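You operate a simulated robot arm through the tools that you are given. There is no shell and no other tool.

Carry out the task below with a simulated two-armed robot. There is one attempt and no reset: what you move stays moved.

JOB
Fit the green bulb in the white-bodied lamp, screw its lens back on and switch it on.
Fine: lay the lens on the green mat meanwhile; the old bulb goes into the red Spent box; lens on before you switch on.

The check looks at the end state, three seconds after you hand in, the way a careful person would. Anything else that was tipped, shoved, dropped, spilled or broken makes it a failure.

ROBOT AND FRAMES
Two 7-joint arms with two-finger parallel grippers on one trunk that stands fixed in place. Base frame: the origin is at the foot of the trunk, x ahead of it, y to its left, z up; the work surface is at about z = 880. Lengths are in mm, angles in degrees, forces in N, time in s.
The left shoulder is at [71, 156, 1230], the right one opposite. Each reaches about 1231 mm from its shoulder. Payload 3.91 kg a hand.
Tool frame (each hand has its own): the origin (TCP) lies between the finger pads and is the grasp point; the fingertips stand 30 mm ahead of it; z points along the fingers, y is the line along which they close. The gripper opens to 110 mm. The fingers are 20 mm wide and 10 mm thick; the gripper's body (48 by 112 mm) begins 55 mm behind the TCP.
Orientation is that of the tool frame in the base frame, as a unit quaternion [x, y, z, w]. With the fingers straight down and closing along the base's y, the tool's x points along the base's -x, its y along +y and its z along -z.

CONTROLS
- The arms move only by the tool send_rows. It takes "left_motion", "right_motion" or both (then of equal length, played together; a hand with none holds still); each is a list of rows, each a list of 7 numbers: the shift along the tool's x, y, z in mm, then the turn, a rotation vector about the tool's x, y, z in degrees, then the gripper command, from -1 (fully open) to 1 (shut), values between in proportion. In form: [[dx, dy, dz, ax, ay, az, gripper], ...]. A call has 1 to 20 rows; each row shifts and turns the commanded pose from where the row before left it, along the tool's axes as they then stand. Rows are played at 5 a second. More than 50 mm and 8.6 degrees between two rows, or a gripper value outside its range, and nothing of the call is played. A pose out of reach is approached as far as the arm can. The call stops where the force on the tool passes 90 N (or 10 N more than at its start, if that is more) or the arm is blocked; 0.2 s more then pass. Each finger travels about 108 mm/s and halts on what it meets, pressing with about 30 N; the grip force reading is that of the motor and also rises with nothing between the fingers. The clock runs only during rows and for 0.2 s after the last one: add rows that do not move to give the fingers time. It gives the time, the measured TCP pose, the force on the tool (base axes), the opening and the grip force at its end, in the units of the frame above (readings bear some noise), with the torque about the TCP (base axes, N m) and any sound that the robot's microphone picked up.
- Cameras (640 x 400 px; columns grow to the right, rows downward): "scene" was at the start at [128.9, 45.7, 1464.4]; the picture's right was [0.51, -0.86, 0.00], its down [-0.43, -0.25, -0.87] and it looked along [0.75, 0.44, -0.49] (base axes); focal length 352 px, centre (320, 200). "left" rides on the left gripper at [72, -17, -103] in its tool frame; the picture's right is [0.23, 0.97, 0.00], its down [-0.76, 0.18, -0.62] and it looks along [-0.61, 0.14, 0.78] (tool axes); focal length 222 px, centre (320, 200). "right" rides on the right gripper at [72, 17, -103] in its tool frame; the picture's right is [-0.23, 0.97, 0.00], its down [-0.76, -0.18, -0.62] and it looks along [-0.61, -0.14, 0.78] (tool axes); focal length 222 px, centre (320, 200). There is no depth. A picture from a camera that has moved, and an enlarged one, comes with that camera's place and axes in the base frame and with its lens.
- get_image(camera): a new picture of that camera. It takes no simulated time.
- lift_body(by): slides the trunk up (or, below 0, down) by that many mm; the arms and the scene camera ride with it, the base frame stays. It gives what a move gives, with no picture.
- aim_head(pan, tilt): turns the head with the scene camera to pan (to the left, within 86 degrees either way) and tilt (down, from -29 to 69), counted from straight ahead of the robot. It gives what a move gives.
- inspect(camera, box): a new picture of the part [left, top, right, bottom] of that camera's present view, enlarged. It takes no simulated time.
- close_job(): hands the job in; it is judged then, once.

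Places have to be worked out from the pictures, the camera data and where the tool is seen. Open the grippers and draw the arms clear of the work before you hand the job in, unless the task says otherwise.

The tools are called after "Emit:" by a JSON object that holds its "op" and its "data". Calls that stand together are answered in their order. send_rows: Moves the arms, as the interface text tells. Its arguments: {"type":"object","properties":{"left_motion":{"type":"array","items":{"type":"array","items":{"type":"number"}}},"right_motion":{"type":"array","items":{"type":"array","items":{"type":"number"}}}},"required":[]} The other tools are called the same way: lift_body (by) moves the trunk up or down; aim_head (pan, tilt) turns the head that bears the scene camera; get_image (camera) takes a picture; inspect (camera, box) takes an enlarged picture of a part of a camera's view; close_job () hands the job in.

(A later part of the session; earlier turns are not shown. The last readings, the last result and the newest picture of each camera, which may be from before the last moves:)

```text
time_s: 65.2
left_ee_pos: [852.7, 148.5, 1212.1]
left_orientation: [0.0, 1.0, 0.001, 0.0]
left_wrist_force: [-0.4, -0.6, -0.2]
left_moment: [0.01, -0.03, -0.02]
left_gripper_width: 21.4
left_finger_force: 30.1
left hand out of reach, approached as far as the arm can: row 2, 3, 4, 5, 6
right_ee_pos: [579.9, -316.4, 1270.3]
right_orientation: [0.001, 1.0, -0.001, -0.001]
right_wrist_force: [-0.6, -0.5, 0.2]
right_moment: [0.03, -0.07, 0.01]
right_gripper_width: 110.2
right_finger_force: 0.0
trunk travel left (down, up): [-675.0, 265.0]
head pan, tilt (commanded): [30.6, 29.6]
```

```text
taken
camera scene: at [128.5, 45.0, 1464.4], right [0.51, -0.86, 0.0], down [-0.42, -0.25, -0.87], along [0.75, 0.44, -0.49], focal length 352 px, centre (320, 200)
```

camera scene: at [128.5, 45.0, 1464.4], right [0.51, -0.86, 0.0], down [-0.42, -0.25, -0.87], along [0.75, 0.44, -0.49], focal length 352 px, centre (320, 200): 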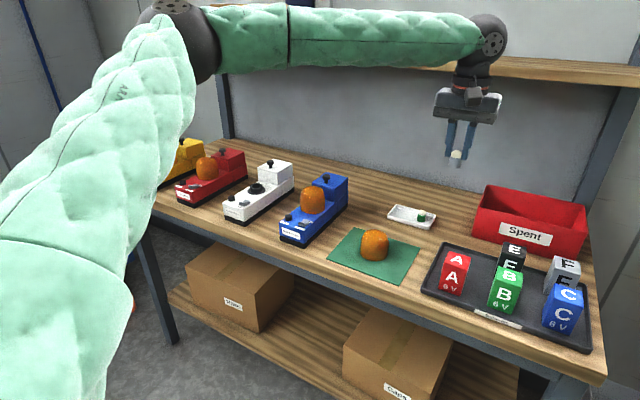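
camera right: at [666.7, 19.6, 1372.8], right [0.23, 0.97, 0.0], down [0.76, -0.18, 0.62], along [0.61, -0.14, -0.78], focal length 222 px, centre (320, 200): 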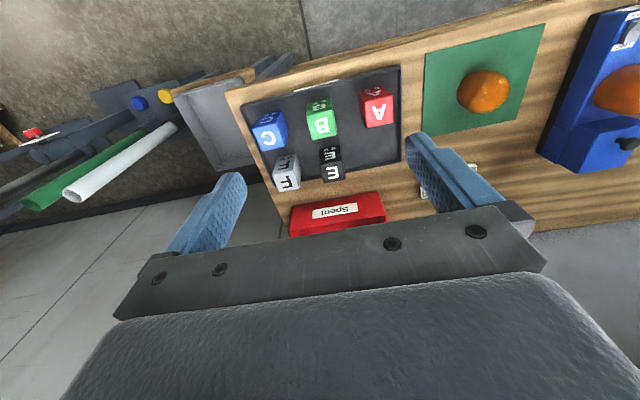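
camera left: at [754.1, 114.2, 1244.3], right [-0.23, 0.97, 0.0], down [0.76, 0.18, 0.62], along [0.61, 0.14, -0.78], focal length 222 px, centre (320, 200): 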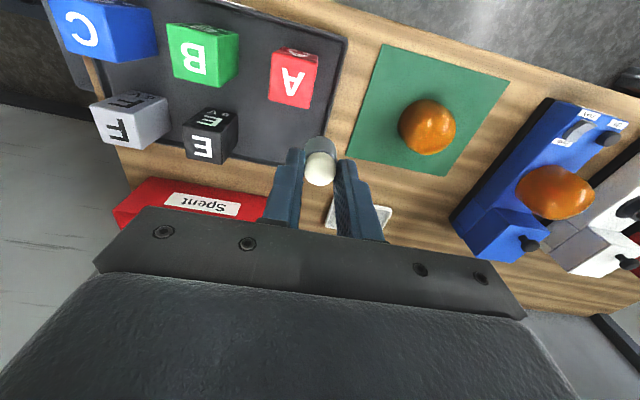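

In this elbow-out posture the left arm can't cross further (it's limited on the inward swing). The right arm should serve the Spent box; I move the left hand back over y≈420 and probe the right arm's reach toward the box.

Emit:
{"op": "send_rows", "data": {"left_motion": [[0, 40, 0, 0, 0, 0, 1], [0, 40, 0, 0, 0, 0, 1], [0, 40, 0, 0, 0, 0, 1], [0, 40, 0, 0, 0, 0, 1], [0, 40, 0, 0, 0, 0, 1], [0, 40, 0, 0, 0, 0, 1], [0, 40, 0, 0, 0, 0, 1], [0, 0, 0, 0, 0, 0, 1]]}}

Emit:
{"op": "send_rows", "data": {"right_motion": [[-40, 10, 0, 0, 0, 0, -1], [-40, 10, 0, 0, 0, 0, -1], [-40, 10, 0, 0, 0, 0, -1], [-40, 20, 0, 0, 0, 0, -1], [-40, 20, 0, 0, 0, 0, -1], [-40, 20, 0, 0, 0, 0, -1], [-40, 20, 0, 0, 0, 0, -1], [-40, 20, 0, 0, 0, 0, -1], [-40, 20, 0, 0, 0, 0, -1], [0, 0, 0, 0, 0, 0, -1]]}}

Emit:
{"op": "get_image", "data": {"camera": "scene"}}

Emit:
{"op": "get_image", "data": {"camera": "right"}}

```text
time_s: 67.0
left_ee_pos: [853.8, 427.6, 1212.2]
left_orientation: [0.0, 1.0, 0.001, 0.001]
left_wrist_force: [0.4, -0.4, -0.7]
left_moment: [0.02, 0.0, 0.03]
left_gripper_width: 21.2
left_finger_force: 29.8
right_ee_pos: [578.9, -318.6, 1268.3]
right_orientation: [0.001, 1.0, 0.001, 0.001]
right_wrist_force: [0.3, -0.4, -0.5]
right_moment: [-0.02, -0.03, -0.01]
right_gripper_width: 110.1
right_finger_force: 0.1
trunk travel left (down, up): [-675.0, 265.0]
head pan, tilt (commanded): [30.6, 29.6]
```

```text
time_s: 69.2
left_ee_pos: [852.1, 427.6, 1213.4]
left_orientation: [-0.001, 1.0, 0.001, 0.0]
left_wrist_force: [0.4, 0.6, 1.4]
left_moment: [0.03, -0.01, 0.0]
left_gripper_width: 21.3
left_finger_force: 29.9
right_ee_pos: [937.9, -169.0, 1270.3]
right_orientation: [0.0, 1.0, 0.001, 0.0]
right_wrist_force: [0.1, 0.0, 0.1]
right_moment: [0.01, 0.0, 0.0]
right_gripper_width: 109.7
right_finger_force: 0.0
trunk travel left (down, up): [-675.0, 265.0]
head pan, tilt (commanded): [30.6, 29.6]
```

```text
taken
camera scene: at [128.5, 44.1, 1464.5], right [0.51, -0.86, 0.0], down [-0.42, -0.25, -0.87], along [0.75, 0.44, -0.49], focal length 352 px, centre (320, 200)
```

scene: 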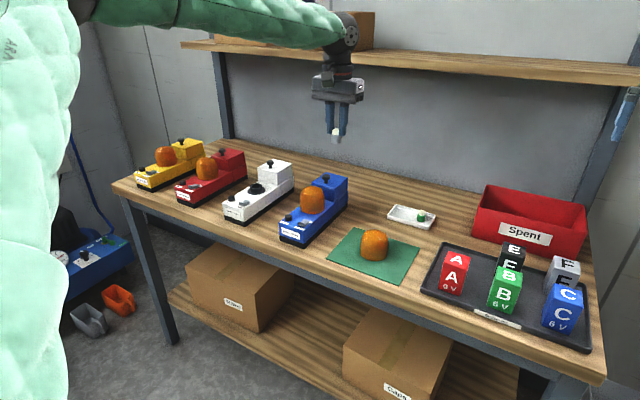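

```text
taken
camera right: at [865.4, -152.7, 1373.1], right [0.23, 0.97, 0.0], down [0.76, -0.18, 0.62], along [0.61, -0.14, -0.78], focal length 222 px, centre (320, 200)
```

right: 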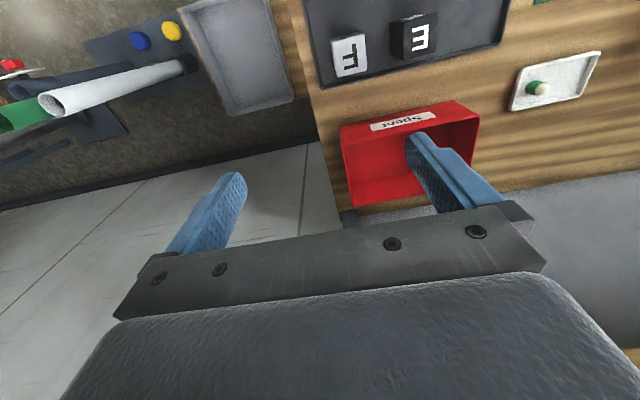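

The right arm gets to (938, −169) easily. I lower it, tilt the fingers forward 25° and test reaching over the Spent box.

Emit:
{"op": "send_rows", "data": {"right_motion": [[0, 5, 30, 0, 0, 0, -0.2], [0, 5, 30, 0, 0, 0, -0.2], [0, 5, 30, 0, 0, 0, -0.2], [0, 5, 30, 0, 0, 0, -0.2], [0, 5, 20, 0, 0, 0, -0.2], [0, 0, 0, 0, -8.33, 0, -0.2], [0, 0, 0, 0, -8.33, 0, -0.2], [0, 0, 0, 0, -8.34, 0, -0.2], [0, 0, 0, 0, 0, 0, -0.2]]}}

Emit:
{"op": "get_image", "data": {"camera": "right"}}

Emit:
{"op": "aim_head", "data": {"pan": 0, "tilt": 25}}

Emit:
{"op": "get_image", "data": {"camera": "scene"}}

```text
time_s: 71.2
left_ee_pos: [853.2, 429.0, 1211.2]
left_orientation: [-0.002, 1.0, -0.001, 0.0]
left_wrist_force: [0.8, 0.5, -1.2]
left_moment: [0.02, -0.01, 0.0]
left_gripper_width: 21.0
left_finger_force: 29.8
right_ee_pos: [938.9, -141.3, 1129.0]
right_orientation: [0.0, 0.976, 0.0, 0.216]
right_wrist_force: [0.2, -0.3, -0.8]
right_moment: [0.0, 0.01, 0.01]
right_gripper_width: 66.1
right_finger_force: 0.0
trunk travel left (down, up): [-675.0, 265.0]
head pan, tilt (commanded): [30.6, 29.6]
```

```text
taken
camera right: at [829.0, -125.8, 1192.3], right [0.21, 0.97, 0.1], down [0.43, -0.18, 0.89], along [0.88, -0.14, -0.45], focal length 222 px, centre (320, 200)
```

right: 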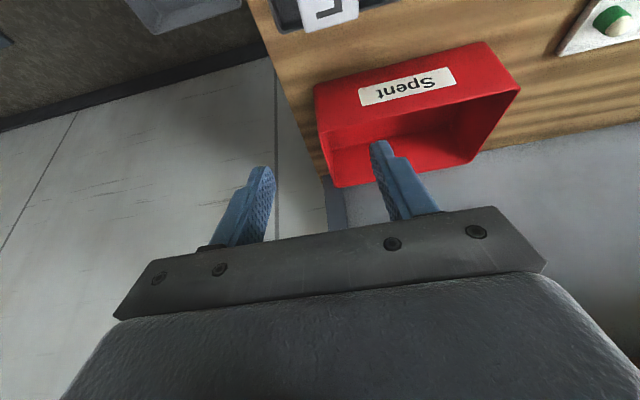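

```text
time_s: 72.2
left_ee_pos: [853.7, 427.9, 1212.3]
left_orientation: [-0.001, 1.0, 0.0, 0.0]
left_wrist_force: [-0.4, -0.2, -0.4]
left_moment: [0.0, -0.04, 0.01]
left_gripper_width: 21.1
left_finger_force: 30.6
right_ee_pos: [938.3, -141.8, 1129.7]
right_orientation: [0.001, 0.976, 0.0, 0.217]
right_wrist_force: [0.4, 0.3, 0.4]
right_moment: [0.0, -0.01, 0.01]
right_gripper_width: 66.2
right_finger_force: 0.0
trunk travel left (down, up): [-675.0, 265.0]
head pan, tilt (commanded): [0.0, 25.0]
```

```text
taken
camera scene: at [143.3, -0.5, 1471.6], right [0.0, -1.0, 0.0], down [-0.42, 0.0, -0.91], along [0.91, 0.0, -0.42], focal length 352 px, centre (320, 200)
```

scene: 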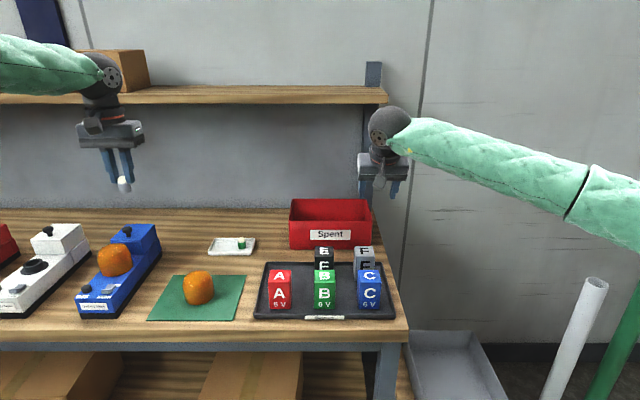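

The head view now shows everything clearly. I test the right arm forward to about (1090, −100, 1100).

Emit:
{"op": "send_rows", "data": {"right_motion": [[-24.6, 8, 18.1, 0, 0, 0, -0.2], [-24.6, 8, 18.1, 0, 0, 0, -0.2], [-24.6, 8, 18.1, 0, 0, 0, -0.2], [-24.6, 8, 18.1, 0, 0, 0, -0.2], [-24.6, 8, 18.1, 0, 0, 0, -0.2], [0, 0, 0, 0, 0, 0, -0.2]]}}

Emit:
{"op": "get_image", "data": {"camera": "scene"}}

Emit:
{"op": "get_image", "data": {"camera": "right"}}

```text
time_s: 73.6
left_ee_pos: [853.0, 427.1, 1211.8]
left_orientation: [-0.001, 1.0, 0.0, 0.0]
left_wrist_force: [-0.6, -0.8, -0.4]
left_moment: [0.0, -0.03, -0.01]
left_gripper_width: 21.3
left_finger_force: 30.0
right_ee_pos: [1089.1, -101.0, 1101.6]
right_orientation: [0.0, 0.976, -0.001, 0.216]
right_wrist_force: [0.4, -0.4, 0.2]
right_moment: [0.04, -0.04, -0.02]
right_gripper_width: 66.2
right_finger_force: 0.0
trunk travel left (down, up): [-675.0, 265.0]
head pan, tilt (commanded): [0.0, 25.0]
```

```text
taken
camera scene: at [142.9, -1.4, 1471.7], right [0.0, -1.0, 0.0], down [-0.42, 0.0, -0.91], along [0.91, 0.0, -0.42], focal length 352 px, centre (320, 200)
```

scene: 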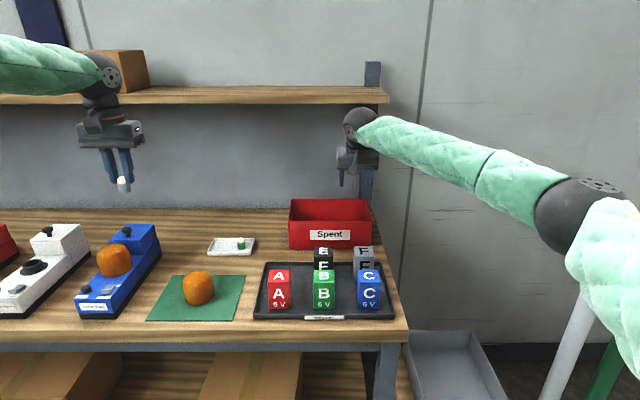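

```text
taken
camera right: at [978.8, -86.3, 1163.8], right [0.21, 0.97, 0.1], down [0.43, -0.18, 0.89], along [0.88, -0.14, -0.45], focal length 222 px, centre (320, 200)
```

right: 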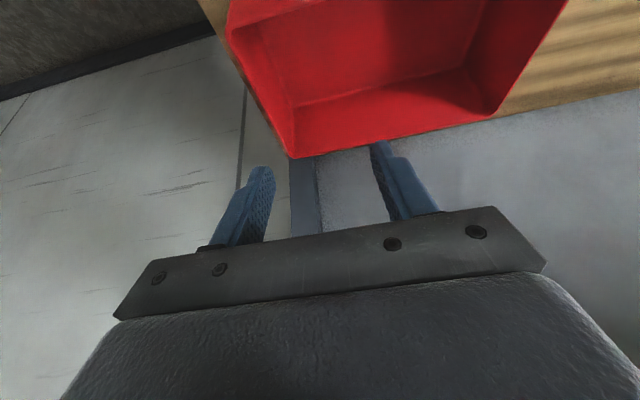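

The right arm reaches over the box fine with this tilt. Before resorting to a hand-over, I'll test whether the left arm with the same forward tilt can reach it too; first the right arm goes back out of the way.

Emit:
{"op": "send_rows", "data": {"right_motion": [[24.6, -8, -18.1, 0, 0, 0, -0.2], [24.6, -8, -18.1, 0, 0, 0, -0.2], [24.6, -8, -18.1, 0, 0, 0, -0.2], [24.6, -8, -18.1, 0, 0, 0, -0.2], [24.6, -8, -18.1, 0, 0, 0, -0.2], [0, 0, 0, 0, 8.33, 0, -0.2], [0, 0, 0, 0, 8.33, 0, -0.2], [0, 0, 0, 0, 8.34, 0, -0.2], [30, -20, -30, 0, 0, 0, -0.2], [35, -20, -30, 0, 0, 0, -0.2], [35, -20, -30, 0, 0, 0, -0.2], [35, -20, -30, 0, 0, 0, -0.2], [35, -30, 0, 0, 0, 0, -0.2], [35, -30, 0, 0, 0, 0, -0.2], [35, -30, 0, 0, 0, 0, -0.2], [35, 0, 0, 0, 0, 0, -0.2], [35, 0, 0, 0, 0, 0, -0.2], [0, 0, 0, 0, 0, 0, -0.2]]}}

Emit:
{"op": "send_rows", "data": {"left_motion": [[0, 0, 0, 0, -8.33, 0, 1], [0, 0, 0, 0, -8.33, 0, 1], [0, 0, 0, 0, -8.34, 0, 1], [-15, -25, 25, 0, 0, 0, 1], [-15, -25, 25, 0, 0, 0, 1], [-15, -25, 25, 0, 0, 0, 1], [-15, -25, 25, 0, 0, 0, 1], [-15, -25, 25, 0, 0, 0, 1], [0, 0, 0, 0, 0, 0, 1]]}}

Emit:
{"op": "get_image", "data": {"camera": "scene"}}

```text
refused: row 10 steps farther than a row can; nothing moved
```

```text
time_s: 75.6
left_ee_pos: [974.4, 305.3, 1129.9]
left_orientation: [-0.001, 0.976, 0.0, 0.217]
left_wrist_force: [-0.4, -0.2, 0.0]
left_moment: [-0.01, 0.04, 0.03]
left_gripper_width: 21.4
left_finger_force: 29.7
right_ee_pos: [1088.7, -100.1, 1100.9]
right_orientation: [0.0, 0.976, -0.001, 0.216]
right_wrist_force: [0.1, 0.9, 0.4]
right_moment: [0.01, -0.04, 0.03]
right_gripper_width: 66.1
right_finger_force: 0.1
trunk travel left (down, up): [-675.0, 265.0]
head pan, tilt (commanded): [0.0, 25.0]
```

```text
taken
camera scene: at [142.3, 0.2, 1471.8], right [0.0, -1.0, 0.0], down [-0.42, 0.0, -0.91], along [0.91, 0.0, -0.42], focal length 352 px, centre (320, 200)
```

scene: 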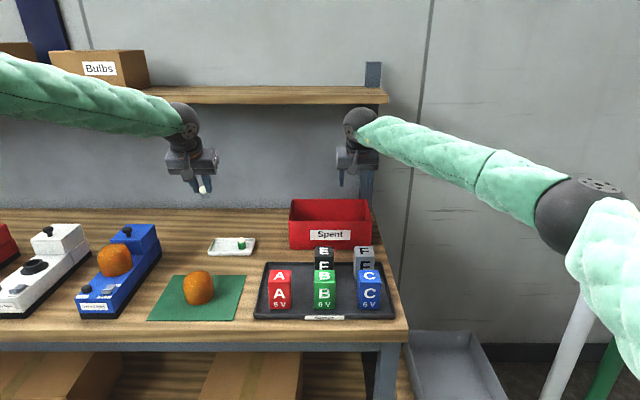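

The right-arm retreat was refused for step size, the left moved fine. I retreat the right arm with smaller steps.

Emit:
{"op": "send_rows", "data": {"right_motion": [[24.6, -8, -18.1, 0, 0, 0, -0.2], [24.6, -8, -18.1, 0, 0, 0, -0.2], [24.6, -8, -18.1, 0, 0, 0, -0.2], [24.6, -8, -18.1, 0, 0, 0, -0.2], [24.6, -8, -18.1, 0, 0, 0, -0.2], [0, 0, 0, 0, 8.33, 0, -0.2], [0, 0, 0, 0, 8.33, 0, -0.2], [0, 0, 0, 0, 8.34, 0, -0.2], [30, -20, -25, 0, 0, 0, -0.2], [30, -20, -25, 0, 0, 0, -0.2], [30, -20, -25, 0, 0, 0, -0.2], [30, -20, -25, 0, 0, 0, -0.2], [35, -30, 0, 0, 0, 0, -0.2], [35, -30, 0, 0, 0, 0, -0.2], [35, -30, 0, 0, 0, 0, -0.2], [35, 0, 0, 0, 0, 0, -0.2], [35, 0, 0, 0, 0, 0, -0.2], [0, 0, 0, 0, 0, 0, -0.2]]}}

```text
time_s: 79.4
left_ee_pos: [974.6, 303.4, 1130.6]
left_orientation: [-0.001, 0.977, 0.0, 0.215]
left_wrist_force: [0.1, 1.0, -0.8]
left_moment: [0.01, 0.02, 0.05]
left_gripper_width: 21.3
left_finger_force: 30.0
right_ee_pos: [644.4, -310.8, 1229.5]
right_orientation: [0.001, 1.0, 0.0, -0.001]
right_wrist_force: [0.1, 0.1, 0.3]
right_moment: [0.0, 0.01, 0.01]
right_gripper_width: 66.1
right_finger_force: 0.0
trunk travel left (down, up): [-675.0, 265.0]
head pan, tilt (commanded): [0.0, 25.0]
```

Now I probe the left arm (tilted) toward (1040, 150, 1100).

Emit:
{"op": "send_rows", "data": {"left_motion": [[-9.4, -31, 11, 0, 0, 0, 1], [-9.4, -31, 11, 0, 0, 0, 1], [-9.4, -31, 11, 0, 0, 0, 1], [-9.4, -31, 11, 0, 0, 0, 1], [-9.4, -31, 11, 0, 0, 0, 1], [0, 0, 0, 0, 0, 0, 1]]}}

Emit:
{"op": "get_image", "data": {"camera": "scene"}}

```text
time_s: 80.8
left_ee_pos: [968.3, 203.3, 1122.0]
left_orientation: [-0.001, 0.976, 0.0, 0.217]
left_wrist_force: [-0.5, -0.3, 0.7]
left_moment: [-0.05, 0.03, -0.01]
left_gripper_width: 20.9
left_finger_force: 30.1
left hand out of reach, approached as far as the arm can: row 2, 3, 4, 5
right_ee_pos: [644.8, -310.7, 1230.3]
right_orientation: [0.0, 1.0, 0.001, 0.001]
right_wrist_force: [0.2, -0.1, -0.1]
right_moment: [-0.02, 0.01, -0.04]
right_gripper_width: 66.0
right_finger_force: 0.1
trunk travel left (down, up): [-675.0, 265.0]
head pan, tilt (commanded): [0.0, 25.0]
```

```text
taken
camera scene: at [143.2, -0.8, 1471.7], right [0.0, -1.0, 0.0], down [-0.42, 0.0, -0.91], along [0.91, 0.0, -0.42], focal length 352 px, centre (320, 200)
```

scene: 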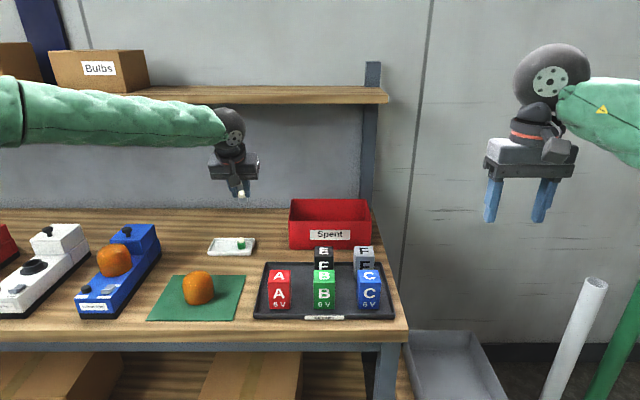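

The left arm cannot get past about (968, 203). So: the left will set the old bulb upright on a free corner of the mat, and the right arm will take it to the box. First I check the right arm's reach; the left hand backs off to y≈440 and straightens up.

Emit:
{"op": "send_rows", "data": {"left_motion": [[0, 40, -10, 0, 0, 0, 1], [0, 40, -10, 0, 0, 0, 1], [0, 40, -10, 0, 0, 0, 1], [0, 40, -10, 0, 0, 0, 1], [0, 40, -10, 0, 0, 0, 1], [0, 40, -10, 0, 0, 0, 1], [0, 0, 0, 0, 8.33, 0, 1], [0, 0, 0, 0, 8.33, 0, 1], [0, 0, 0, 0, 8.34, 0, 1], [0, 0, 0, 0, 0, 0, 1]]}}

Emit:
{"op": "send_rows", "data": {"right_motion": [[-20, 40, 10, 0, 0, 0, -0.2], [-20, 40, 10, 0, 0, 0, -0.2], [-20, 40, 10, 0, 0, 0, -0.2], [-20, 40, 10, 0, 0, 0, -0.2], [-20, 40, 10, 0, 0, 0, -0.2], [-20, 40, 0, 0, 0, 0, -0.2], [-20, 40, 0, 0, 0, 0, -0.2], [-10, 40, 0, 0, 0, 0, -0.2], [0, 0, 0, 0, 0, 0, -0.2]]}}

Emit:
{"op": "get_image", "data": {"camera": "scene"}}

```text
time_s: 83.0
left_ee_pos: [942.8, 442.7, 1174.7]
left_orientation: [0.0, 1.0, 0.0, 0.0]
left_wrist_force: [-0.2, -0.2, 0.1]
left_moment: [-0.02, -0.01, 0.01]
left_gripper_width: 21.2
left_finger_force: 30.1
right_ee_pos: [642.2, -311.1, 1230.9]
right_orientation: [0.0, 1.0, 0.0, 0.0]
right_wrist_force: [-0.4, -0.3, -0.1]
right_moment: [0.01, 0.0, 0.01]
right_gripper_width: 65.7
right_finger_force: 0.0
trunk travel left (down, up): [-675.0, 265.0]
head pan, tilt (commanded): [0.0, 25.0]
```

```text
time_s: 85.0
left_ee_pos: [942.1, 441.4, 1175.0]
left_orientation: [0.0, 1.0, 0.001, 0.0]
left_wrist_force: [-0.7, 0.7, 0.1]
left_moment: [-0.01, 0.02, -0.05]
left_gripper_width: 21.2
left_finger_force: 29.9
right_ee_pos: [794.9, 7.6, 1179.8]
right_orientation: [0.0, 1.0, 0.0, 0.001]
right_wrist_force: [1.0, 0.2, 0.0]
right_moment: [0.03, -0.03, -0.03]
right_gripper_width: 65.9
right_finger_force: 0.0
trunk travel left (down, up): [-675.0, 265.0]
head pan, tilt (commanded): [0.0, 25.0]
```

```text
taken
camera scene: at [143.3, -1.8, 1471.7], right [0.0, -1.0, 0.0], down [-0.42, 0.0, -0.91], along [0.91, 0.0, -0.42], focal length 352 px, centre (320, 200)
```

scene: 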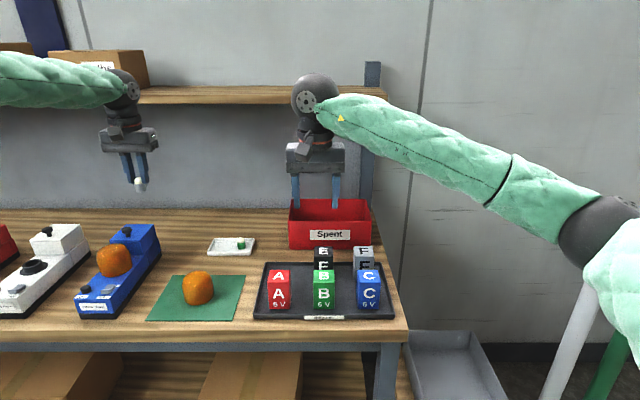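

The right arm is at (795, 8) with no limit. I continue it toward y≈210 at this height.

Emit:
{"op": "send_rows", "data": {"right_motion": [[0, 40, 0, 0, 0, 0, -0.2], [0, 40, 0, 0, 0, 0, -0.2], [0, 40, 0, 0, 0, 0, -0.2], [0, 40, 0, 0, 0, 0, -0.2], [0, 40, 0, 0, 0, 0, -0.2], [0, 0, 0, 0, 0, 0, -0.2]]}}

Emit:
{"op": "get_image", "data": {"camera": "scene"}}

```text
time_s: 86.4
left_ee_pos: [944.4, 442.6, 1175.4]
left_orientation: [-0.001, 1.0, 0.001, 0.0]
left_wrist_force: [0.0, 0.5, 0.2]
left_moment: [0.02, -0.02, -0.01]
left_gripper_width: 21.3
left_finger_force: 30.4
right_ee_pos: [795.1, 206.7, 1179.4]
right_orientation: [0.0, 1.0, -0.001, 0.0]
right_wrist_force: [0.4, 0.2, -0.1]
right_moment: [0.03, -0.01, -0.04]
right_gripper_width: 66.0
right_finger_force: 0.1
trunk travel left (down, up): [-675.0, 265.0]
head pan, tilt (commanded): [0.0, 25.0]
```

```text
taken
camera scene: at [143.6, -1.7, 1471.6], right [0.0, -1.0, 0.0], down [-0.42, 0.0, -0.91], along [0.91, 0.0, -0.42], focal length 352 px, centre (320, 200)
```

scene: 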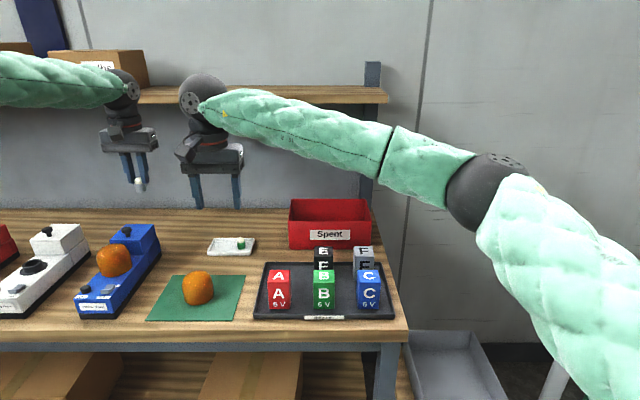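

The right arm reaches (795, 207) vertically with ease. I back it off to y≈−110 and bring the left hand over the mat corner at about (790, 235).

Emit:
{"op": "send_rows", "data": {"right_motion": [[0, -45, 0, 0, 0, 0, -0.2], [0, -45, 0, 0, 0, 0, -0.2], [0, -45, 0, 0, 0, 0, -0.2], [0, -45, 0, 0, 0, 0, -0.2], [0, -45, 0, 0, 0, 0, -0.2], [0, -45, 0, 0, 0, 0, -0.2], [0, -45, 0, 0, 0, 0, -0.2], [0, 0, 0, 0, 0, 0, -0.2]]}}

Emit:
{"op": "send_rows", "data": {"left_motion": [[31, -42, 0, 0, 0, 0, 1], [31, -38, 0, 0, 0, 0, 1], [30, -38, 0, 0, 0, 0, 1], [30, -38, 0, 0, 0, 0, 1], [30, -38, 0, 0, 0, 0, 1], [0, -13, 30, 0, 0, 0, 1], [0, 0, 40, 0, 0, 0, 1], [0, 0, 40, 0, 0, 0, 1], [0, 0, 40, 0, 0, 0, 1], [0, 0, 40, 0, 0, 0, 1], [0, 0, 0, 0, 0, 0, 1]]}}

Emit:
{"op": "get_image", "data": {"camera": "scene"}}

Emit:
{"op": "get_image", "data": {"camera": "left"}}

```text
time_s: 88.2
left_ee_pos: [943.5, 444.3, 1173.9]
left_orientation: [-0.001, 1.0, 0.0, -0.001]
left_wrist_force: [-0.1, 0.6, 0.2]
left_moment: [0.0, -0.02, 0.0]
left_gripper_width: 21.2
left_finger_force: 30.0
right_ee_pos: [793.4, -106.1, 1179.3]
right_orientation: [0.0, 1.0, -0.002, -0.001]
right_wrist_force: [-1.2, 0.9, 0.2]
right_moment: [-0.03, 0.0, 0.01]
right_gripper_width: 65.9
right_finger_force: 0.0
trunk travel left (down, up): [-675.0, 265.0]
head pan, tilt (commanded): [0.0, 25.0]
```

```text
refused: row 1 steps farther than a row can; nothing moved
```

```text
taken
camera scene: at [143.6, 1.1, 1471.6], right [0.0, -1.0, 0.0], down [-0.42, 0.0, -0.91], along [0.91, 0.0, -0.42], focal length 352 px, centre (320, 200)
```

scene: 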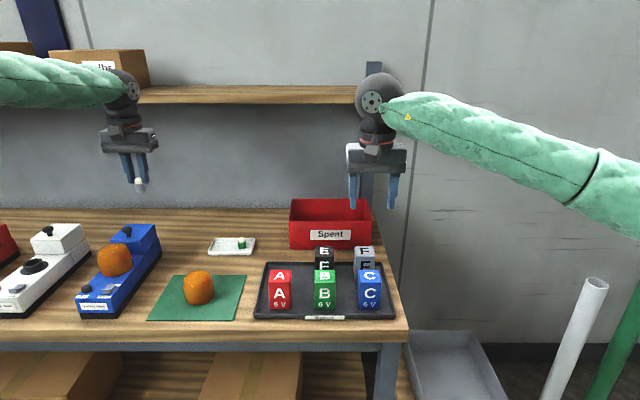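

```text
taken
camera left: at [871.0, 427.5, 1278.0], right [-0.23, 0.97, 0.0], down [0.76, 0.18, 0.62], along [0.61, 0.14, -0.78], focal length 222 px, centre (320, 200)
```

left: 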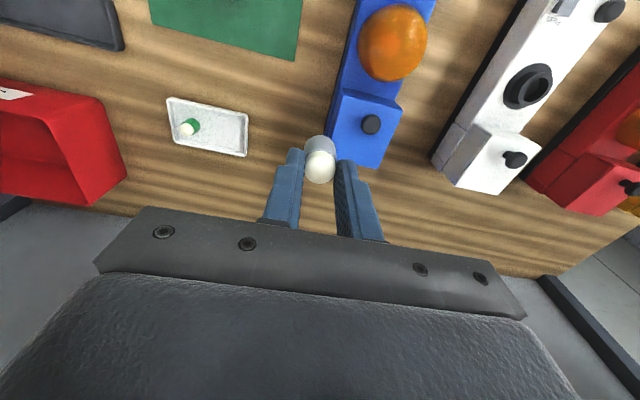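

Step too long; I resend with smaller steps.

Emit:
{"op": "send_rows", "data": {"left_motion": [[25.5, -34.7, 0, 0, 0, 0, 1], [25.5, -34.7, 0, 0, 0, 0, 1], [25.5, -34.7, 0, 0, 0, 0, 1], [25.5, -34.7, 0, 0, 0, 0, 1], [25.5, -34.7, 0, 0, 0, 0, 1], [25.5, -34.7, 0, 0, 0, 0, 1], [0, 0, 40, 0, 0, 0, 1], [0, 0, 40, 0, 0, 0, 1], [0, 0, 40, 0, 0, 0, 1], [0, 0, 40, 0, 0, 0, 1], [0, 0, 29, 0, 0, 0, 1], [0, 0, 0, 0, 0, 0, 1]]}}

Emit:
{"op": "get_image", "data": {"camera": "scene"}}

Emit:
{"op": "get_image", "data": {"camera": "left"}}

```text
time_s: 90.8
left_ee_pos: [789.4, 234.7, 985.9]
left_orientation: [0.0, 1.0, 0.001, 0.0]
left_wrist_force: [0.1, 0.4, -0.3]
left_moment: [-0.03, 0.0, 0.0]
left_gripper_width: 21.5
left_finger_force: 29.9
right_ee_pos: [792.2, -106.3, 1179.6]
right_orientation: [0.0, 1.0, -0.001, 0.0]
right_wrist_force: [0.5, -0.4, -0.1]
right_moment: [-0.02, 0.01, 0.02]
right_gripper_width: 66.1
right_finger_force: 0.0
trunk travel left (down, up): [-675.0, 265.0]
head pan, tilt (commanded): [0.0, 25.0]
```

```text
taken
camera scene: at [142.9, -0.7, 1471.7], right [0.0, -1.0, 0.0], down [-0.42, 0.0, -0.91], along [0.91, 0.0, -0.42], focal length 352 px, centre (320, 200)
```

scene: 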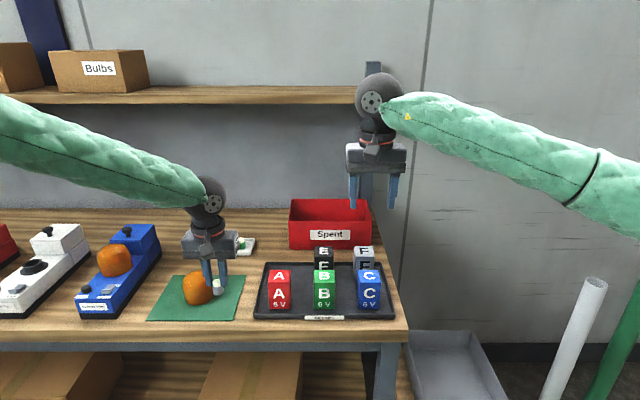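

```text
taken
camera left: at [717.4, 217.7, 1090.6], right [-0.23, 0.97, 0.0], down [0.76, 0.18, 0.62], along [0.61, 0.14, -0.78], focal length 222 px, centre (320, 200)
```

left: 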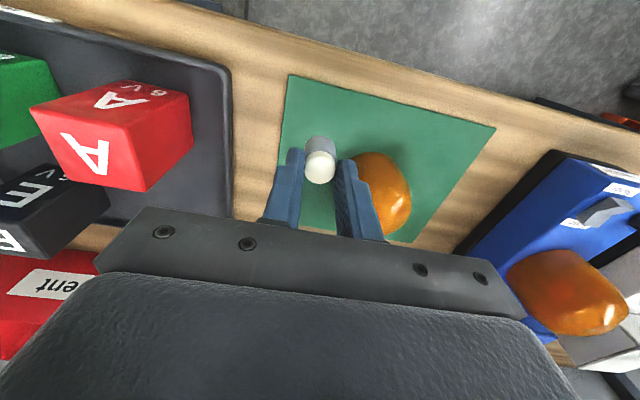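

The bulb hangs over a clear corner of the mat. I lower it toward contact (expected near TCP 929).

Emit:
{"op": "send_rows", "data": {"left_motion": [[0, 0, 20, 0, 0, 0, 1], [0, 0, 20, 0, 0, 0, 1], [0, 0, 8, 0, 0, 0, 1], [0, 0, 0, 0, 0, 0, 1]]}}

Emit:
{"op": "inspect", "data": {"camera": "scene", "box": [150, 220, 270, 330]}}

```text
time_s: 91.8
left_ee_pos: [789.6, 234.6, 937.8]
left_orientation: [-0.001, 1.0, -0.001, 0.0]
left_wrist_force: [-0.5, -0.4, -0.6]
left_moment: [-0.02, -0.03, 0.0]
left_gripper_width: 21.2
left_finger_force: 30.3
right_ee_pos: [793.3, -107.5, 1180.3]
right_orientation: [0.0, 1.0, 0.0, -0.001]
right_wrist_force: [-0.4, 0.2, -0.1]
right_moment: [-0.02, -0.01, 0.01]
right_gripper_width: 65.8
right_finger_force: 0.0
trunk travel left (down, up): [-675.0, 265.0]
head pan, tilt (commanded): [0.0, 25.0]
```

```text
3.64 times, centred on (210, 275) of scene
camera zoom: at [143.3, -0.6, 1471.6], right [0.0, -1.0, 0.0], down [-0.42, 0.0, -0.91], along [0.91, 0.0, -0.42], focal length 1280 px, centre (720, -73)
```

zoom: 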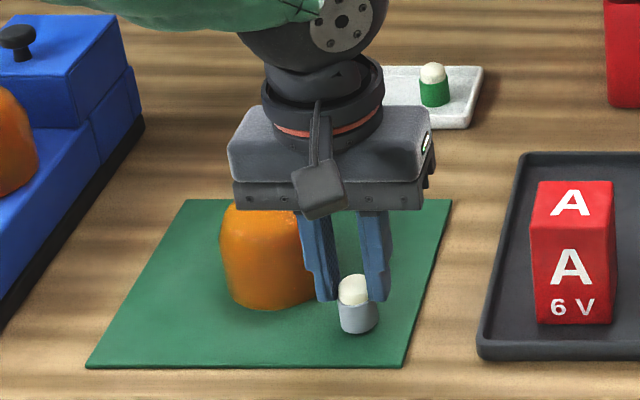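

Emit:
{"op": "send_rows", "data": {"left_motion": [[0, 0, 2, 0, 0, 0, 1], [0, 0, 2, 0, 0, 0, 1], [0, 0, 0, 0, 0, 0, 1]]}}

Emit:
{"op": "send_rows", "data": {"left_motion": [[0, 0, 1.5, 0, 0, 0, 1], [0, 0, 1.5, 0, 0, 0, 1], [0, 0, 0, 0, 0, 0, 1]]}}

```text
time_s: 92.6
left_ee_pos: [788.7, 234.0, 934.8]
left_orientation: [-0.002, 1.0, 0.001, 0.0]
left_wrist_force: [0.6, 1.5, 3.8]
left_moment: [0.16, -0.05, 0.04]
left_gripper_width: 21.1
left_finger_force: 29.8
right_ee_pos: [794.6, -107.4, 1180.6]
right_orientation: [0.0, 1.0, 0.0, 0.0]
right_wrist_force: [-0.4, -0.3, -0.7]
right_moment: [-0.01, 0.02, 0.02]
right_gripper_width: 66.0
right_finger_force: 0.0
trunk travel left (down, up): [-675.0, 265.0]
head pan, tilt (commanded): [0.0, 25.0]
```

```text
time_s: 93.4
left_ee_pos: [789.4, 233.7, 933.2]
left_orientation: [0.0, 1.0, 0.0, 0.001]
left_wrist_force: [3.1, 3.6, 18.7]
left_moment: [0.27, -0.18, -0.02]
left_gripper_width: 21.1
left_finger_force: 29.8
right_ee_pos: [792.8, -106.7, 1180.7]
right_orientation: [0.0, 1.0, 0.0, 0.0]
right_wrist_force: [-0.1, -0.1, 0.5]
right_moment: [0.0, 0.03, 0.02]
right_gripper_width: 65.9
right_finger_force: 0.1
trunk travel left (down, up): [-675.0, 265.0]
head pan, tilt (commanded): [0.0, 25.0]
```

Contact (18.7 N). I ease up 2.5 mm, open the fingers modestly, and check that the bulb stands.

Emit:
{"op": "send_rows", "data": {"left_motion": [[0, 0, -2.5, 0, 0, 0, 1], [0, 0, 0, 0, 0, 0, 1], [0, 0, 0, 0, 0, 0, 0.55], [0, 0, 0, 0, 0, 0, 0.45], [0, 0, 0, 0, 0, 0, 0.25], [0, 0, 0, 0, 0, 0, 0.25]]}}

Emit:
{"op": "inspect", "data": {"camera": "scene", "box": [150, 220, 270, 330]}}

```text
time_s: 94.8
left_ee_pos: [789.5, 234.7, 933.6]
left_orientation: [-0.002, 1.0, -0.001, 0.0]
left_wrist_force: [-0.4, 0.2, 0.5]
left_moment: [-0.03, 0.02, -0.01]
left_gripper_width: 41.1
left_finger_force: 0.0
right_ee_pos: [794.2, -107.2, 1180.0]
right_orientation: [0.0, 1.0, 0.0, 0.0]
right_wrist_force: [-0.1, 0.0, -0.6]
right_moment: [-0.01, 0.0, 0.0]
right_gripper_width: 65.7
right_finger_force: 0.0
trunk travel left (down, up): [-675.0, 265.0]
head pan, tilt (commanded): [0.0, 25.0]
```

```text
3.64 times, centred on (210, 275) of scene
camera zoom: at [143.3, -0.7, 1471.6], right [0.0, -1.0, 0.0], down [-0.42, 0.0, -0.91], along [0.91, 0.0, -0.42], focal length 1280 px, centre (720, -73)
```

zoom: 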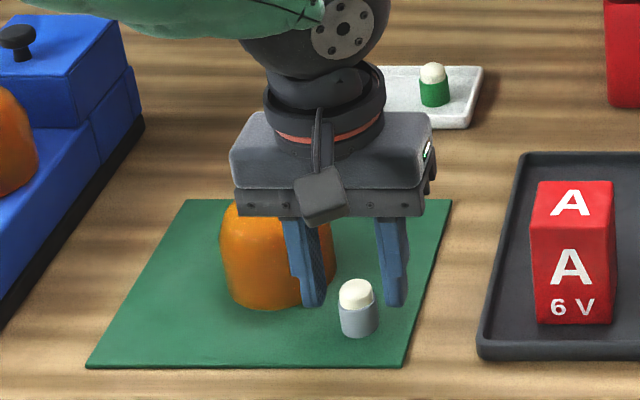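

The old bulb stands upright on the mat. I raise the left hand and move it away to the left (toward the lamp side).

Emit:
{"op": "send_rows", "data": {"left_motion": [[0, 0, -20, 0, 0, 0, 0.25], [0, 0, -40, 0, 0, 0, 0.25], [0, 0, -45, 0, 0, 0, 0.25], [0, 0, -45, 0, 0, 0, 0.25], [0, 0, -45, 0, 0, 0, 0.25], [0, 45, 0, 0, 0, 0, 0.25], [0, 45, 0, 0, 0, 0, 0.25], [0, 45, 0, 0, 0, 0, 0.25], [0, 45, 0, 0, 0, 0, 0.25], [0, 45, 0, 0, 0, 0, 0.25], [0, 45, 0, 0, 0, 0, 0.25], [0, 45, 0, 0, 0, 0, 0.25], [0, 45, 0, 0, 0, 0, 0.25], [0, 0, 0, 0, 0, 0, 0.25]]}}

Emit:
{"op": "send_rows", "data": {"right_motion": [[0, 45, 0, 0, 0, 0, -0.2], [0, 45, 0, 0, 0, 0, -0.2], [0, 45, 0, 0, 0, 0, 0.0], [0, 45, 0, 0, 0, 0, 0.18], [0, 45, 0, 0, 0, 0, 0.18], [0, 45, 0, 0, 0, 0, 0.18], [0, 45, 0, 0, 0, 0, 0.18], [0, 26, 20, 0, 0, 0, 0.18], [0, 0, 40, 0, 0, 0, 0.18], [0, 0, 40, 0, 0, 0, 0.18], [0, 0, 0, 0, 0, 0, 0.18]]}}

Emit:
{"op": "get_image", "data": {"camera": "right"}}

Emit:
{"op": "get_image", "data": {"camera": "scene"}}

```text
time_s: 97.8
left_ee_pos: [791.2, 595.0, 1129.6]
left_orientation: [-0.001, 1.0, 0.001, 0.0]
left_wrist_force: [0.5, 0.1, 0.3]
left_moment: [0.0, 0.01, 0.02]
left_gripper_width: 41.6
left_finger_force: 0.0
right_ee_pos: [793.5, -107.4, 1180.2]
right_orientation: [-0.001, 1.0, 0.001, 0.0]
right_wrist_force: [0.4, -0.4, -0.7]
right_moment: [0.04, 0.01, -0.02]
right_gripper_width: 66.2
right_finger_force: 0.1
trunk travel left (down, up): [-675.0, 265.0]
head pan, tilt (commanded): [0.0, 25.0]
```

```text
time_s: 100.2
left_ee_pos: [790.5, 595.3, 1128.9]
left_orientation: [-0.001, 1.0, 0.0, 0.0]
left_wrist_force: [0.1, 0.5, 0.3]
left_moment: [0.03, 0.03, 0.0]
left_gripper_width: 41.3
left_finger_force: 0.0
right_ee_pos: [795.1, 235.3, 1078.6]
right_orientation: [0.0, 1.0, 0.0, 0.001]
right_wrist_force: [0.1, -0.4, 0.4]
right_moment: [-0.01, -0.02, -0.01]
right_gripper_width: 45.1
right_finger_force: 0.1
trunk travel left (down, up): [-675.0, 265.0]
head pan, tilt (commanded): [0.0, 25.0]
```

```text
taken
camera right: at [721.2, 251.3, 1182.0], right [0.23, 0.97, 0.0], down [0.76, -0.18, 0.62], along [0.61, -0.14, -0.78], focal length 222 px, centre (320, 200)
```

right: 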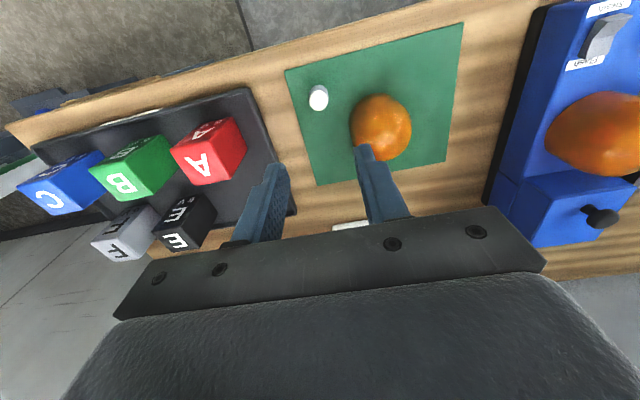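

```text
taken
camera scene: at [142.7, -0.4, 1471.7], right [0.0, -1.0, 0.0], down [-0.42, 0.0, -0.91], along [0.91, 0.0, -0.42], focal length 352 px, centre (320, 200)
```

scene: 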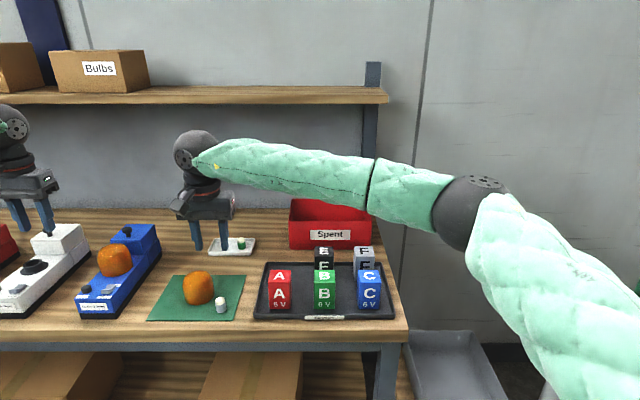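

The right hand is over the mat region. I zoom its camera on the old bulb to refine alignment.

Emit:
{"op": "inspect", "data": {"camera": "right", "box": [280, 70, 360, 130]}}

```text
6.67 times, centred on (320, 100) of right
camera zoom: at [721.2, 251.3, 1182.0], right [0.23, 0.97, 0.0], down [0.76, -0.18, 0.62], along [0.61, -0.14, -0.78], focal length 1481 px, centre (320, 867)
```

zoom: 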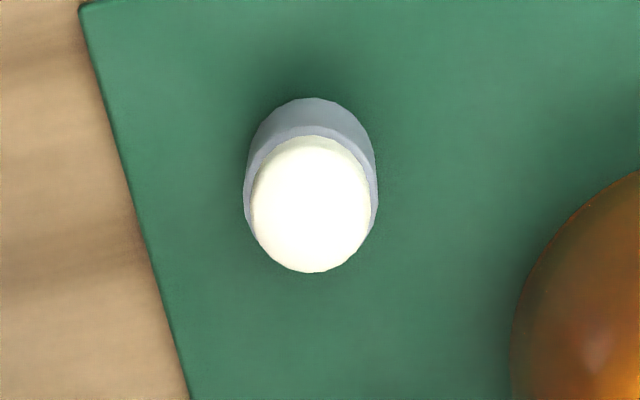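

The bulb stands at about (791, 233). I correct by about 3 mm and lower the right hand around it.

Emit:
{"op": "send_rows", "data": {"right_motion": [[2.8, -1.8, 30, 0, 0, 0, 0.18], [0, 0, 40, 0, 0, 0, 0.18], [0, 0, 30, 0, 0, 0, 0.18], [0, 0, 20, 0, 0, 0, 0.18], [0, 0, 0, 0, 0, 0, 0.18]]}}

Emit:
{"op": "get_image", "data": {"camera": "right"}}

Emit:
{"op": "inspect", "data": {"camera": "scene", "box": [150, 220, 270, 330]}}

```text
time_s: 101.4
left_ee_pos: [790.4, 595.3, 1127.3]
left_orientation: [0.0, 1.0, 0.0, 0.0]
left_wrist_force: [-0.7, -0.6, 0.1]
left_moment: [0.0, 0.0, 0.0]
left_gripper_width: 41.5
left_finger_force: 0.1
right_ee_pos: [791.2, 232.2, 960.1]
right_orientation: [0.0, 1.0, 0.0, 0.0]
right_wrist_force: [-0.3, -0.5, -0.8]
right_moment: [0.02, -0.02, 0.03]
right_gripper_width: 45.0
right_finger_force: 0.0
trunk travel left (down, up): [-675.0, 265.0]
head pan, tilt (commanded): [0.0, 25.0]
```

```text
taken
camera right: at [718.7, 248.7, 1063.0], right [0.23, 0.97, 0.0], down [0.76, -0.18, 0.62], along [0.61, -0.14, -0.78], focal length 222 px, centre (320, 200)
```

right: 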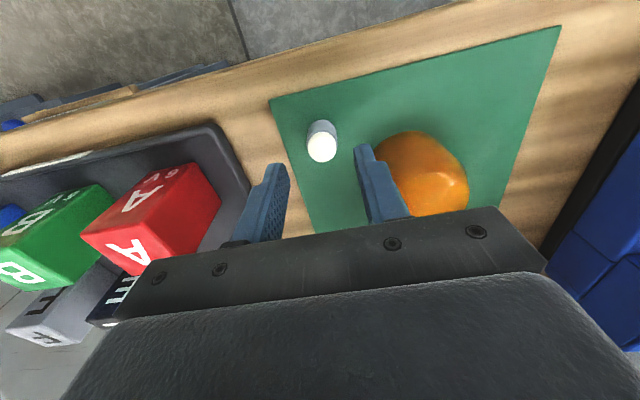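

```text
3.64 times, centred on (210, 275) of scene
camera zoom: at [143.0, -0.2, 1471.7], right [0.0, -1.0, 0.0], down [-0.42, 0.0, -0.91], along [0.91, 0.0, -0.42], focal length 1280 px, centre (720, -73)
```

zoom: 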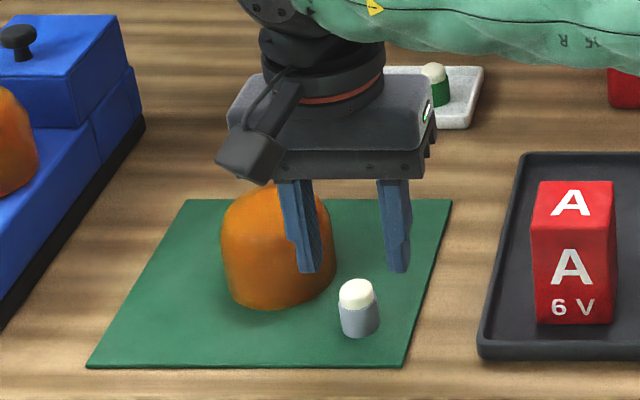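

Aligned. I lower 40 mm more and close gently on the bulb.

Emit:
{"op": "send_rows", "data": {"right_motion": [[0, 0, 15, 0, 0, 0, 0.18], [0, 0, 15, 0, 0, 0, 0.18], [0, 0, 10, 0, 0, 0, 0.18], [0, 0, 0, 0, 0, 0, 0.18], [0, 0, 0, 0, 0, 0, 0.4], [0, 0, 0, 0, 0, 0, 0.6], [0, 0, 0, 0, 0, 0, 1], [0, 0, 0, 0, 0, 0, 1]]}}

Emit:
{"op": "inspect", "data": {"camera": "scene", "box": [150, 220, 270, 330]}}

```text
time_s: 103.2
left_ee_pos: [790.7, 595.3, 1127.2]
left_orientation: [0.0, 1.0, 0.0, 0.0]
left_wrist_force: [-0.2, -0.2, 0.5]
left_moment: [-0.02, 0.02, 0.04]
left_gripper_width: 41.4
left_finger_force: 0.0
right_ee_pos: [792.2, 232.6, 920.0]
right_orientation: [0.0, 1.0, 0.0, 0.0]
right_wrist_force: [-0.9, -0.1, 0.1]
right_moment: [0.0, -0.02, -0.02]
right_gripper_width: 22.3
right_finger_force: 30.2
trunk travel left (down, up): [-675.0, 265.0]
head pan, tilt (commanded): [0.0, 25.0]
```

```text
3.64 times, centred on (210, 275) of scene
camera zoom: at [143.3, -0.2, 1471.6], right [0.0, -1.0, 0.0], down [-0.42, 0.0, -0.91], along [0.91, 0.0, -0.42], focal length 1280 px, centre (720, -73)
```

zoom: 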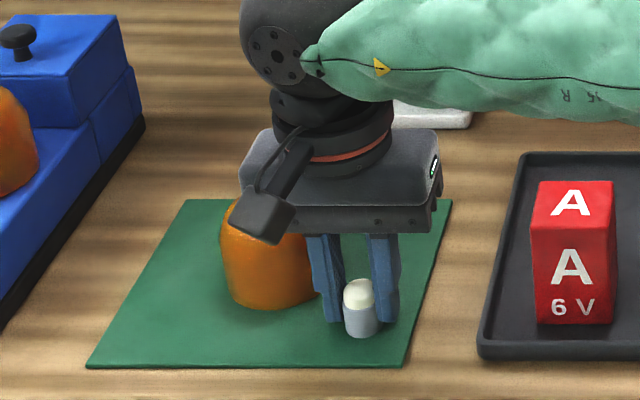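

The old bulb is in the right hand (22.3 mm). I lift it and carry it above the battery tray toward the Spent box at z≈1110.

Emit:
{"op": "send_rows", "data": {"right_motion": [[0, 0, -10, 0, 0, 0, 1], [0, 0, -40, 0, 0, 0, 1], [0, 0, -45, 0, 0, 0, 1], [0, 0, -45, 0, 0, 0, 1], [0, 0, -45, 0, 0, 0, 1], [-20.9, -40.4, 0, 0, 0, 0, 1], [-20.9, -40.4, 0, 0, 0, 0, 1], [-20.9, -40.4, 0, 0, 0, 0, 1], [-20.9, -40.4, 0, 0, 0, 0, 1], [-20.9, -40.4, 0, 0, 0, 0, 1], [-20.9, -40.4, 0, 0, 0, 0, 1], [-20.9, -40.4, 0, 0, 0, 0, 1], [0, 0, 0, 0, -7.5, 0, 1], [0, 0, 0, 0, -7.5, 0, 1], [0, 0, 0, 0, 0, 0, 1]]}}

Emit:
{"op": "get_image", "data": {"camera": "right"}}

Emit:
{"op": "get_image", "data": {"camera": "scene"}}

```text
time_s: 106.4
left_ee_pos: [791.3, 594.9, 1126.9]
left_orientation: [-0.001, 1.0, 0.0, 0.001]
left_wrist_force: [0.4, 1.2, 0.8]
left_moment: [-0.04, -0.01, 0.03]
left_gripper_width: 41.3
left_finger_force: 0.0
right_ee_pos: [939.4, -49.5, 1104.1]
right_orientation: [0.0, 0.991, 0.0, 0.131]
right_wrist_force: [0.2, 0.0, 0.1]
right_moment: [-0.02, -0.02, -0.02]
right_gripper_width: 21.1
right_finger_force: 29.8
trunk travel left (down, up): [-675.0, 265.0]
head pan, tilt (commanded): [0.0, 25.0]
```

```text
taken
camera right: at [840.6, -33.7, 1185.2], right [0.22, 0.97, 0.06], down [0.57, -0.18, 0.8], along [0.79, -0.14, -0.6], focal length 222 px, centre (320, 200)
```

right: 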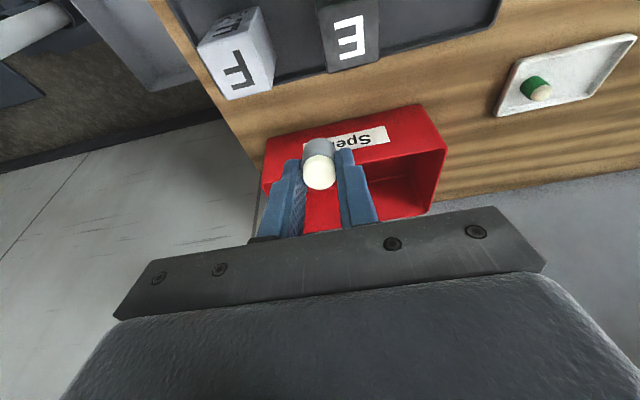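

```text
taken
camera scene: at [143.7, -0.1, 1471.6], right [0.0, -1.0, 0.0], down [-0.42, 0.0, -0.91], along [0.91, 0.0, -0.42], focal length 352 px, centre (320, 200)
```

scene: 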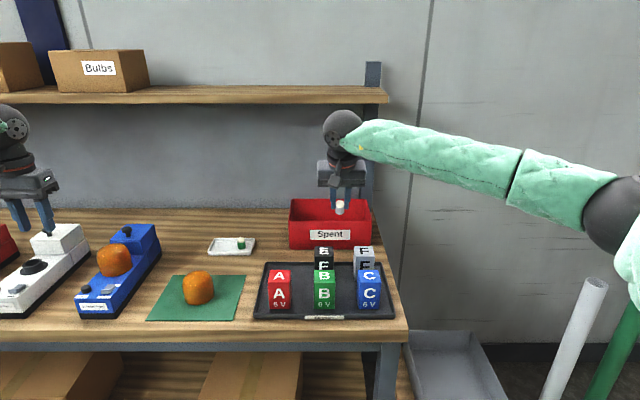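

The grip reading went to 21.1 mm; I check how the bulb sits between the fingers before going on.

Emit:
{"op": "inspect", "data": {"camera": "right", "box": [270, 120, 370, 220]}}

Emit:
{"op": "inspect", "data": {"camera": "scene", "box": [300, 140, 380, 220]}}

```text
4.00 times, centred on (320, 170) of right
camera zoom: at [840.6, -33.7, 1185.2], right [0.22, 0.97, 0.06], down [0.57, -0.18, 0.8], along [0.79, -0.14, -0.6], focal length 888 px, centre (320, 320)
```

zoom: 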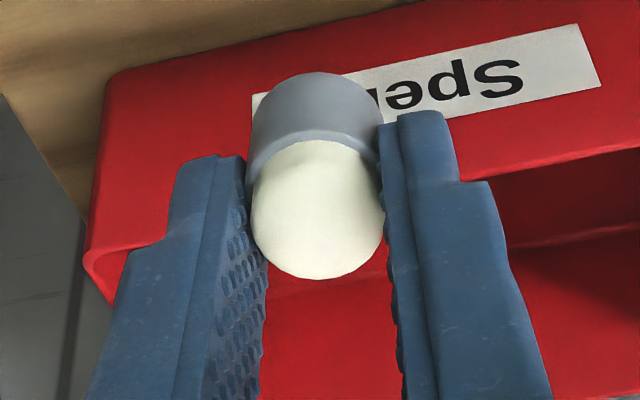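

```text
5.00 times, centred on (340, 180) of scene
camera zoom: at [143.7, -0.1, 1471.6], right [0.0, -1.0, 0.0], down [-0.42, 0.0, -0.91], along [0.91, 0.0, -0.42], focal length 1759 px, centre (220, 300)
```

zoom: 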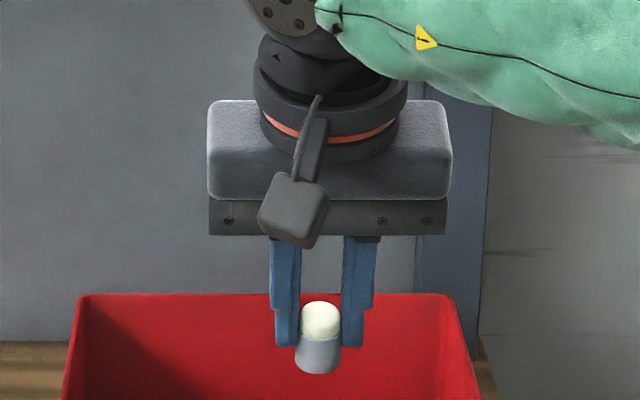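

The bulb is now held by its dome near the fingertips (its base ~50 mm below TCP), so I move smoothly: forward to about (1117, −50, 1084) above the box opening.

Emit:
{"op": "send_rows", "data": {"right_motion": [[-13.9, 0, 5.5, 0, 0, 0, 1], [-22, 0, 8.6, 0, 0, 0, 1], [-27.8, 0, 10.9, 0, 0, 0, 1], [-27.8, 0, 10.9, 0, 0, 0, 1], [-27.8, 0, 10.9, 0, 0, 0, 1], [-24, 0, 9.3, 0, 0, 0, 1], [-15, 0, 6, 0, 0, 0, 1], [-8.5, 0, 3.3, 0, 0, 0, 1], [0, 0, 0, 0, 0, 0, 1]]}}

Emit:
{"op": "get_image", "data": {"camera": "right"}}

Emit:
{"op": "get_image", "data": {"camera": "scene"}}

```text
time_s: 108.4
left_ee_pos: [790.3, 593.7, 1128.8]
left_orientation: [0.0, 1.0, 0.0, 0.0]
left_wrist_force: [0.5, 0.0, -0.5]
left_moment: [0.01, 0.02, -0.01]
left_gripper_width: 41.2
left_finger_force: 0.0
right_ee_pos: [1116.1, -50.3, 1084.1]
right_orientation: [0.001, 0.992, 0.0, 0.13]
right_wrist_force: [-0.1, -0.1, -0.2]
right_moment: [-0.03, -0.03, -0.01]
right_gripper_width: 20.9
right_finger_force: 29.6
trunk travel left (down, up): [-675.0, 265.0]
head pan, tilt (commanded): [0.0, 25.0]
```

```text
taken
camera right: at [1018.4, -35.0, 1165.9], right [0.22, 0.97, 0.06], down [0.57, -0.18, 0.8], along [0.79, -0.14, -0.6], focal length 222 px, centre (320, 200)
```

right: 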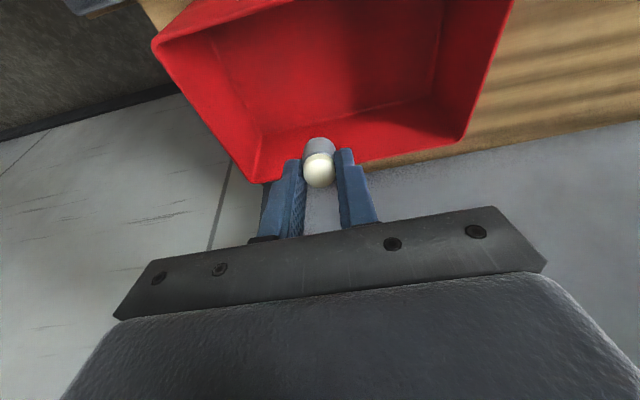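

```text
taken
camera scene: at [143.3, -0.7, 1471.6], right [0.0, -1.0, 0.0], down [-0.42, 0.0, -0.91], along [0.91, 0.0, -0.42], focal length 352 px, centre (320, 200)
```

scene: 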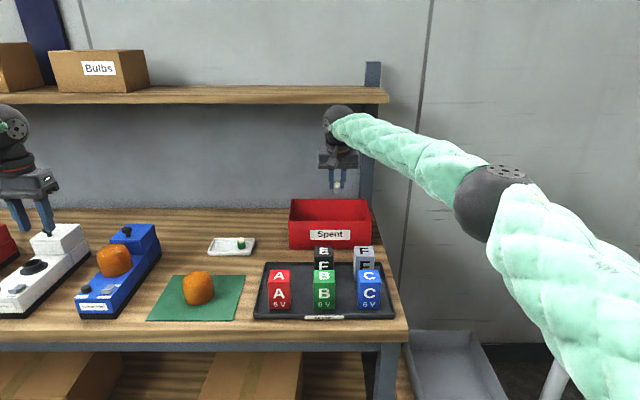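

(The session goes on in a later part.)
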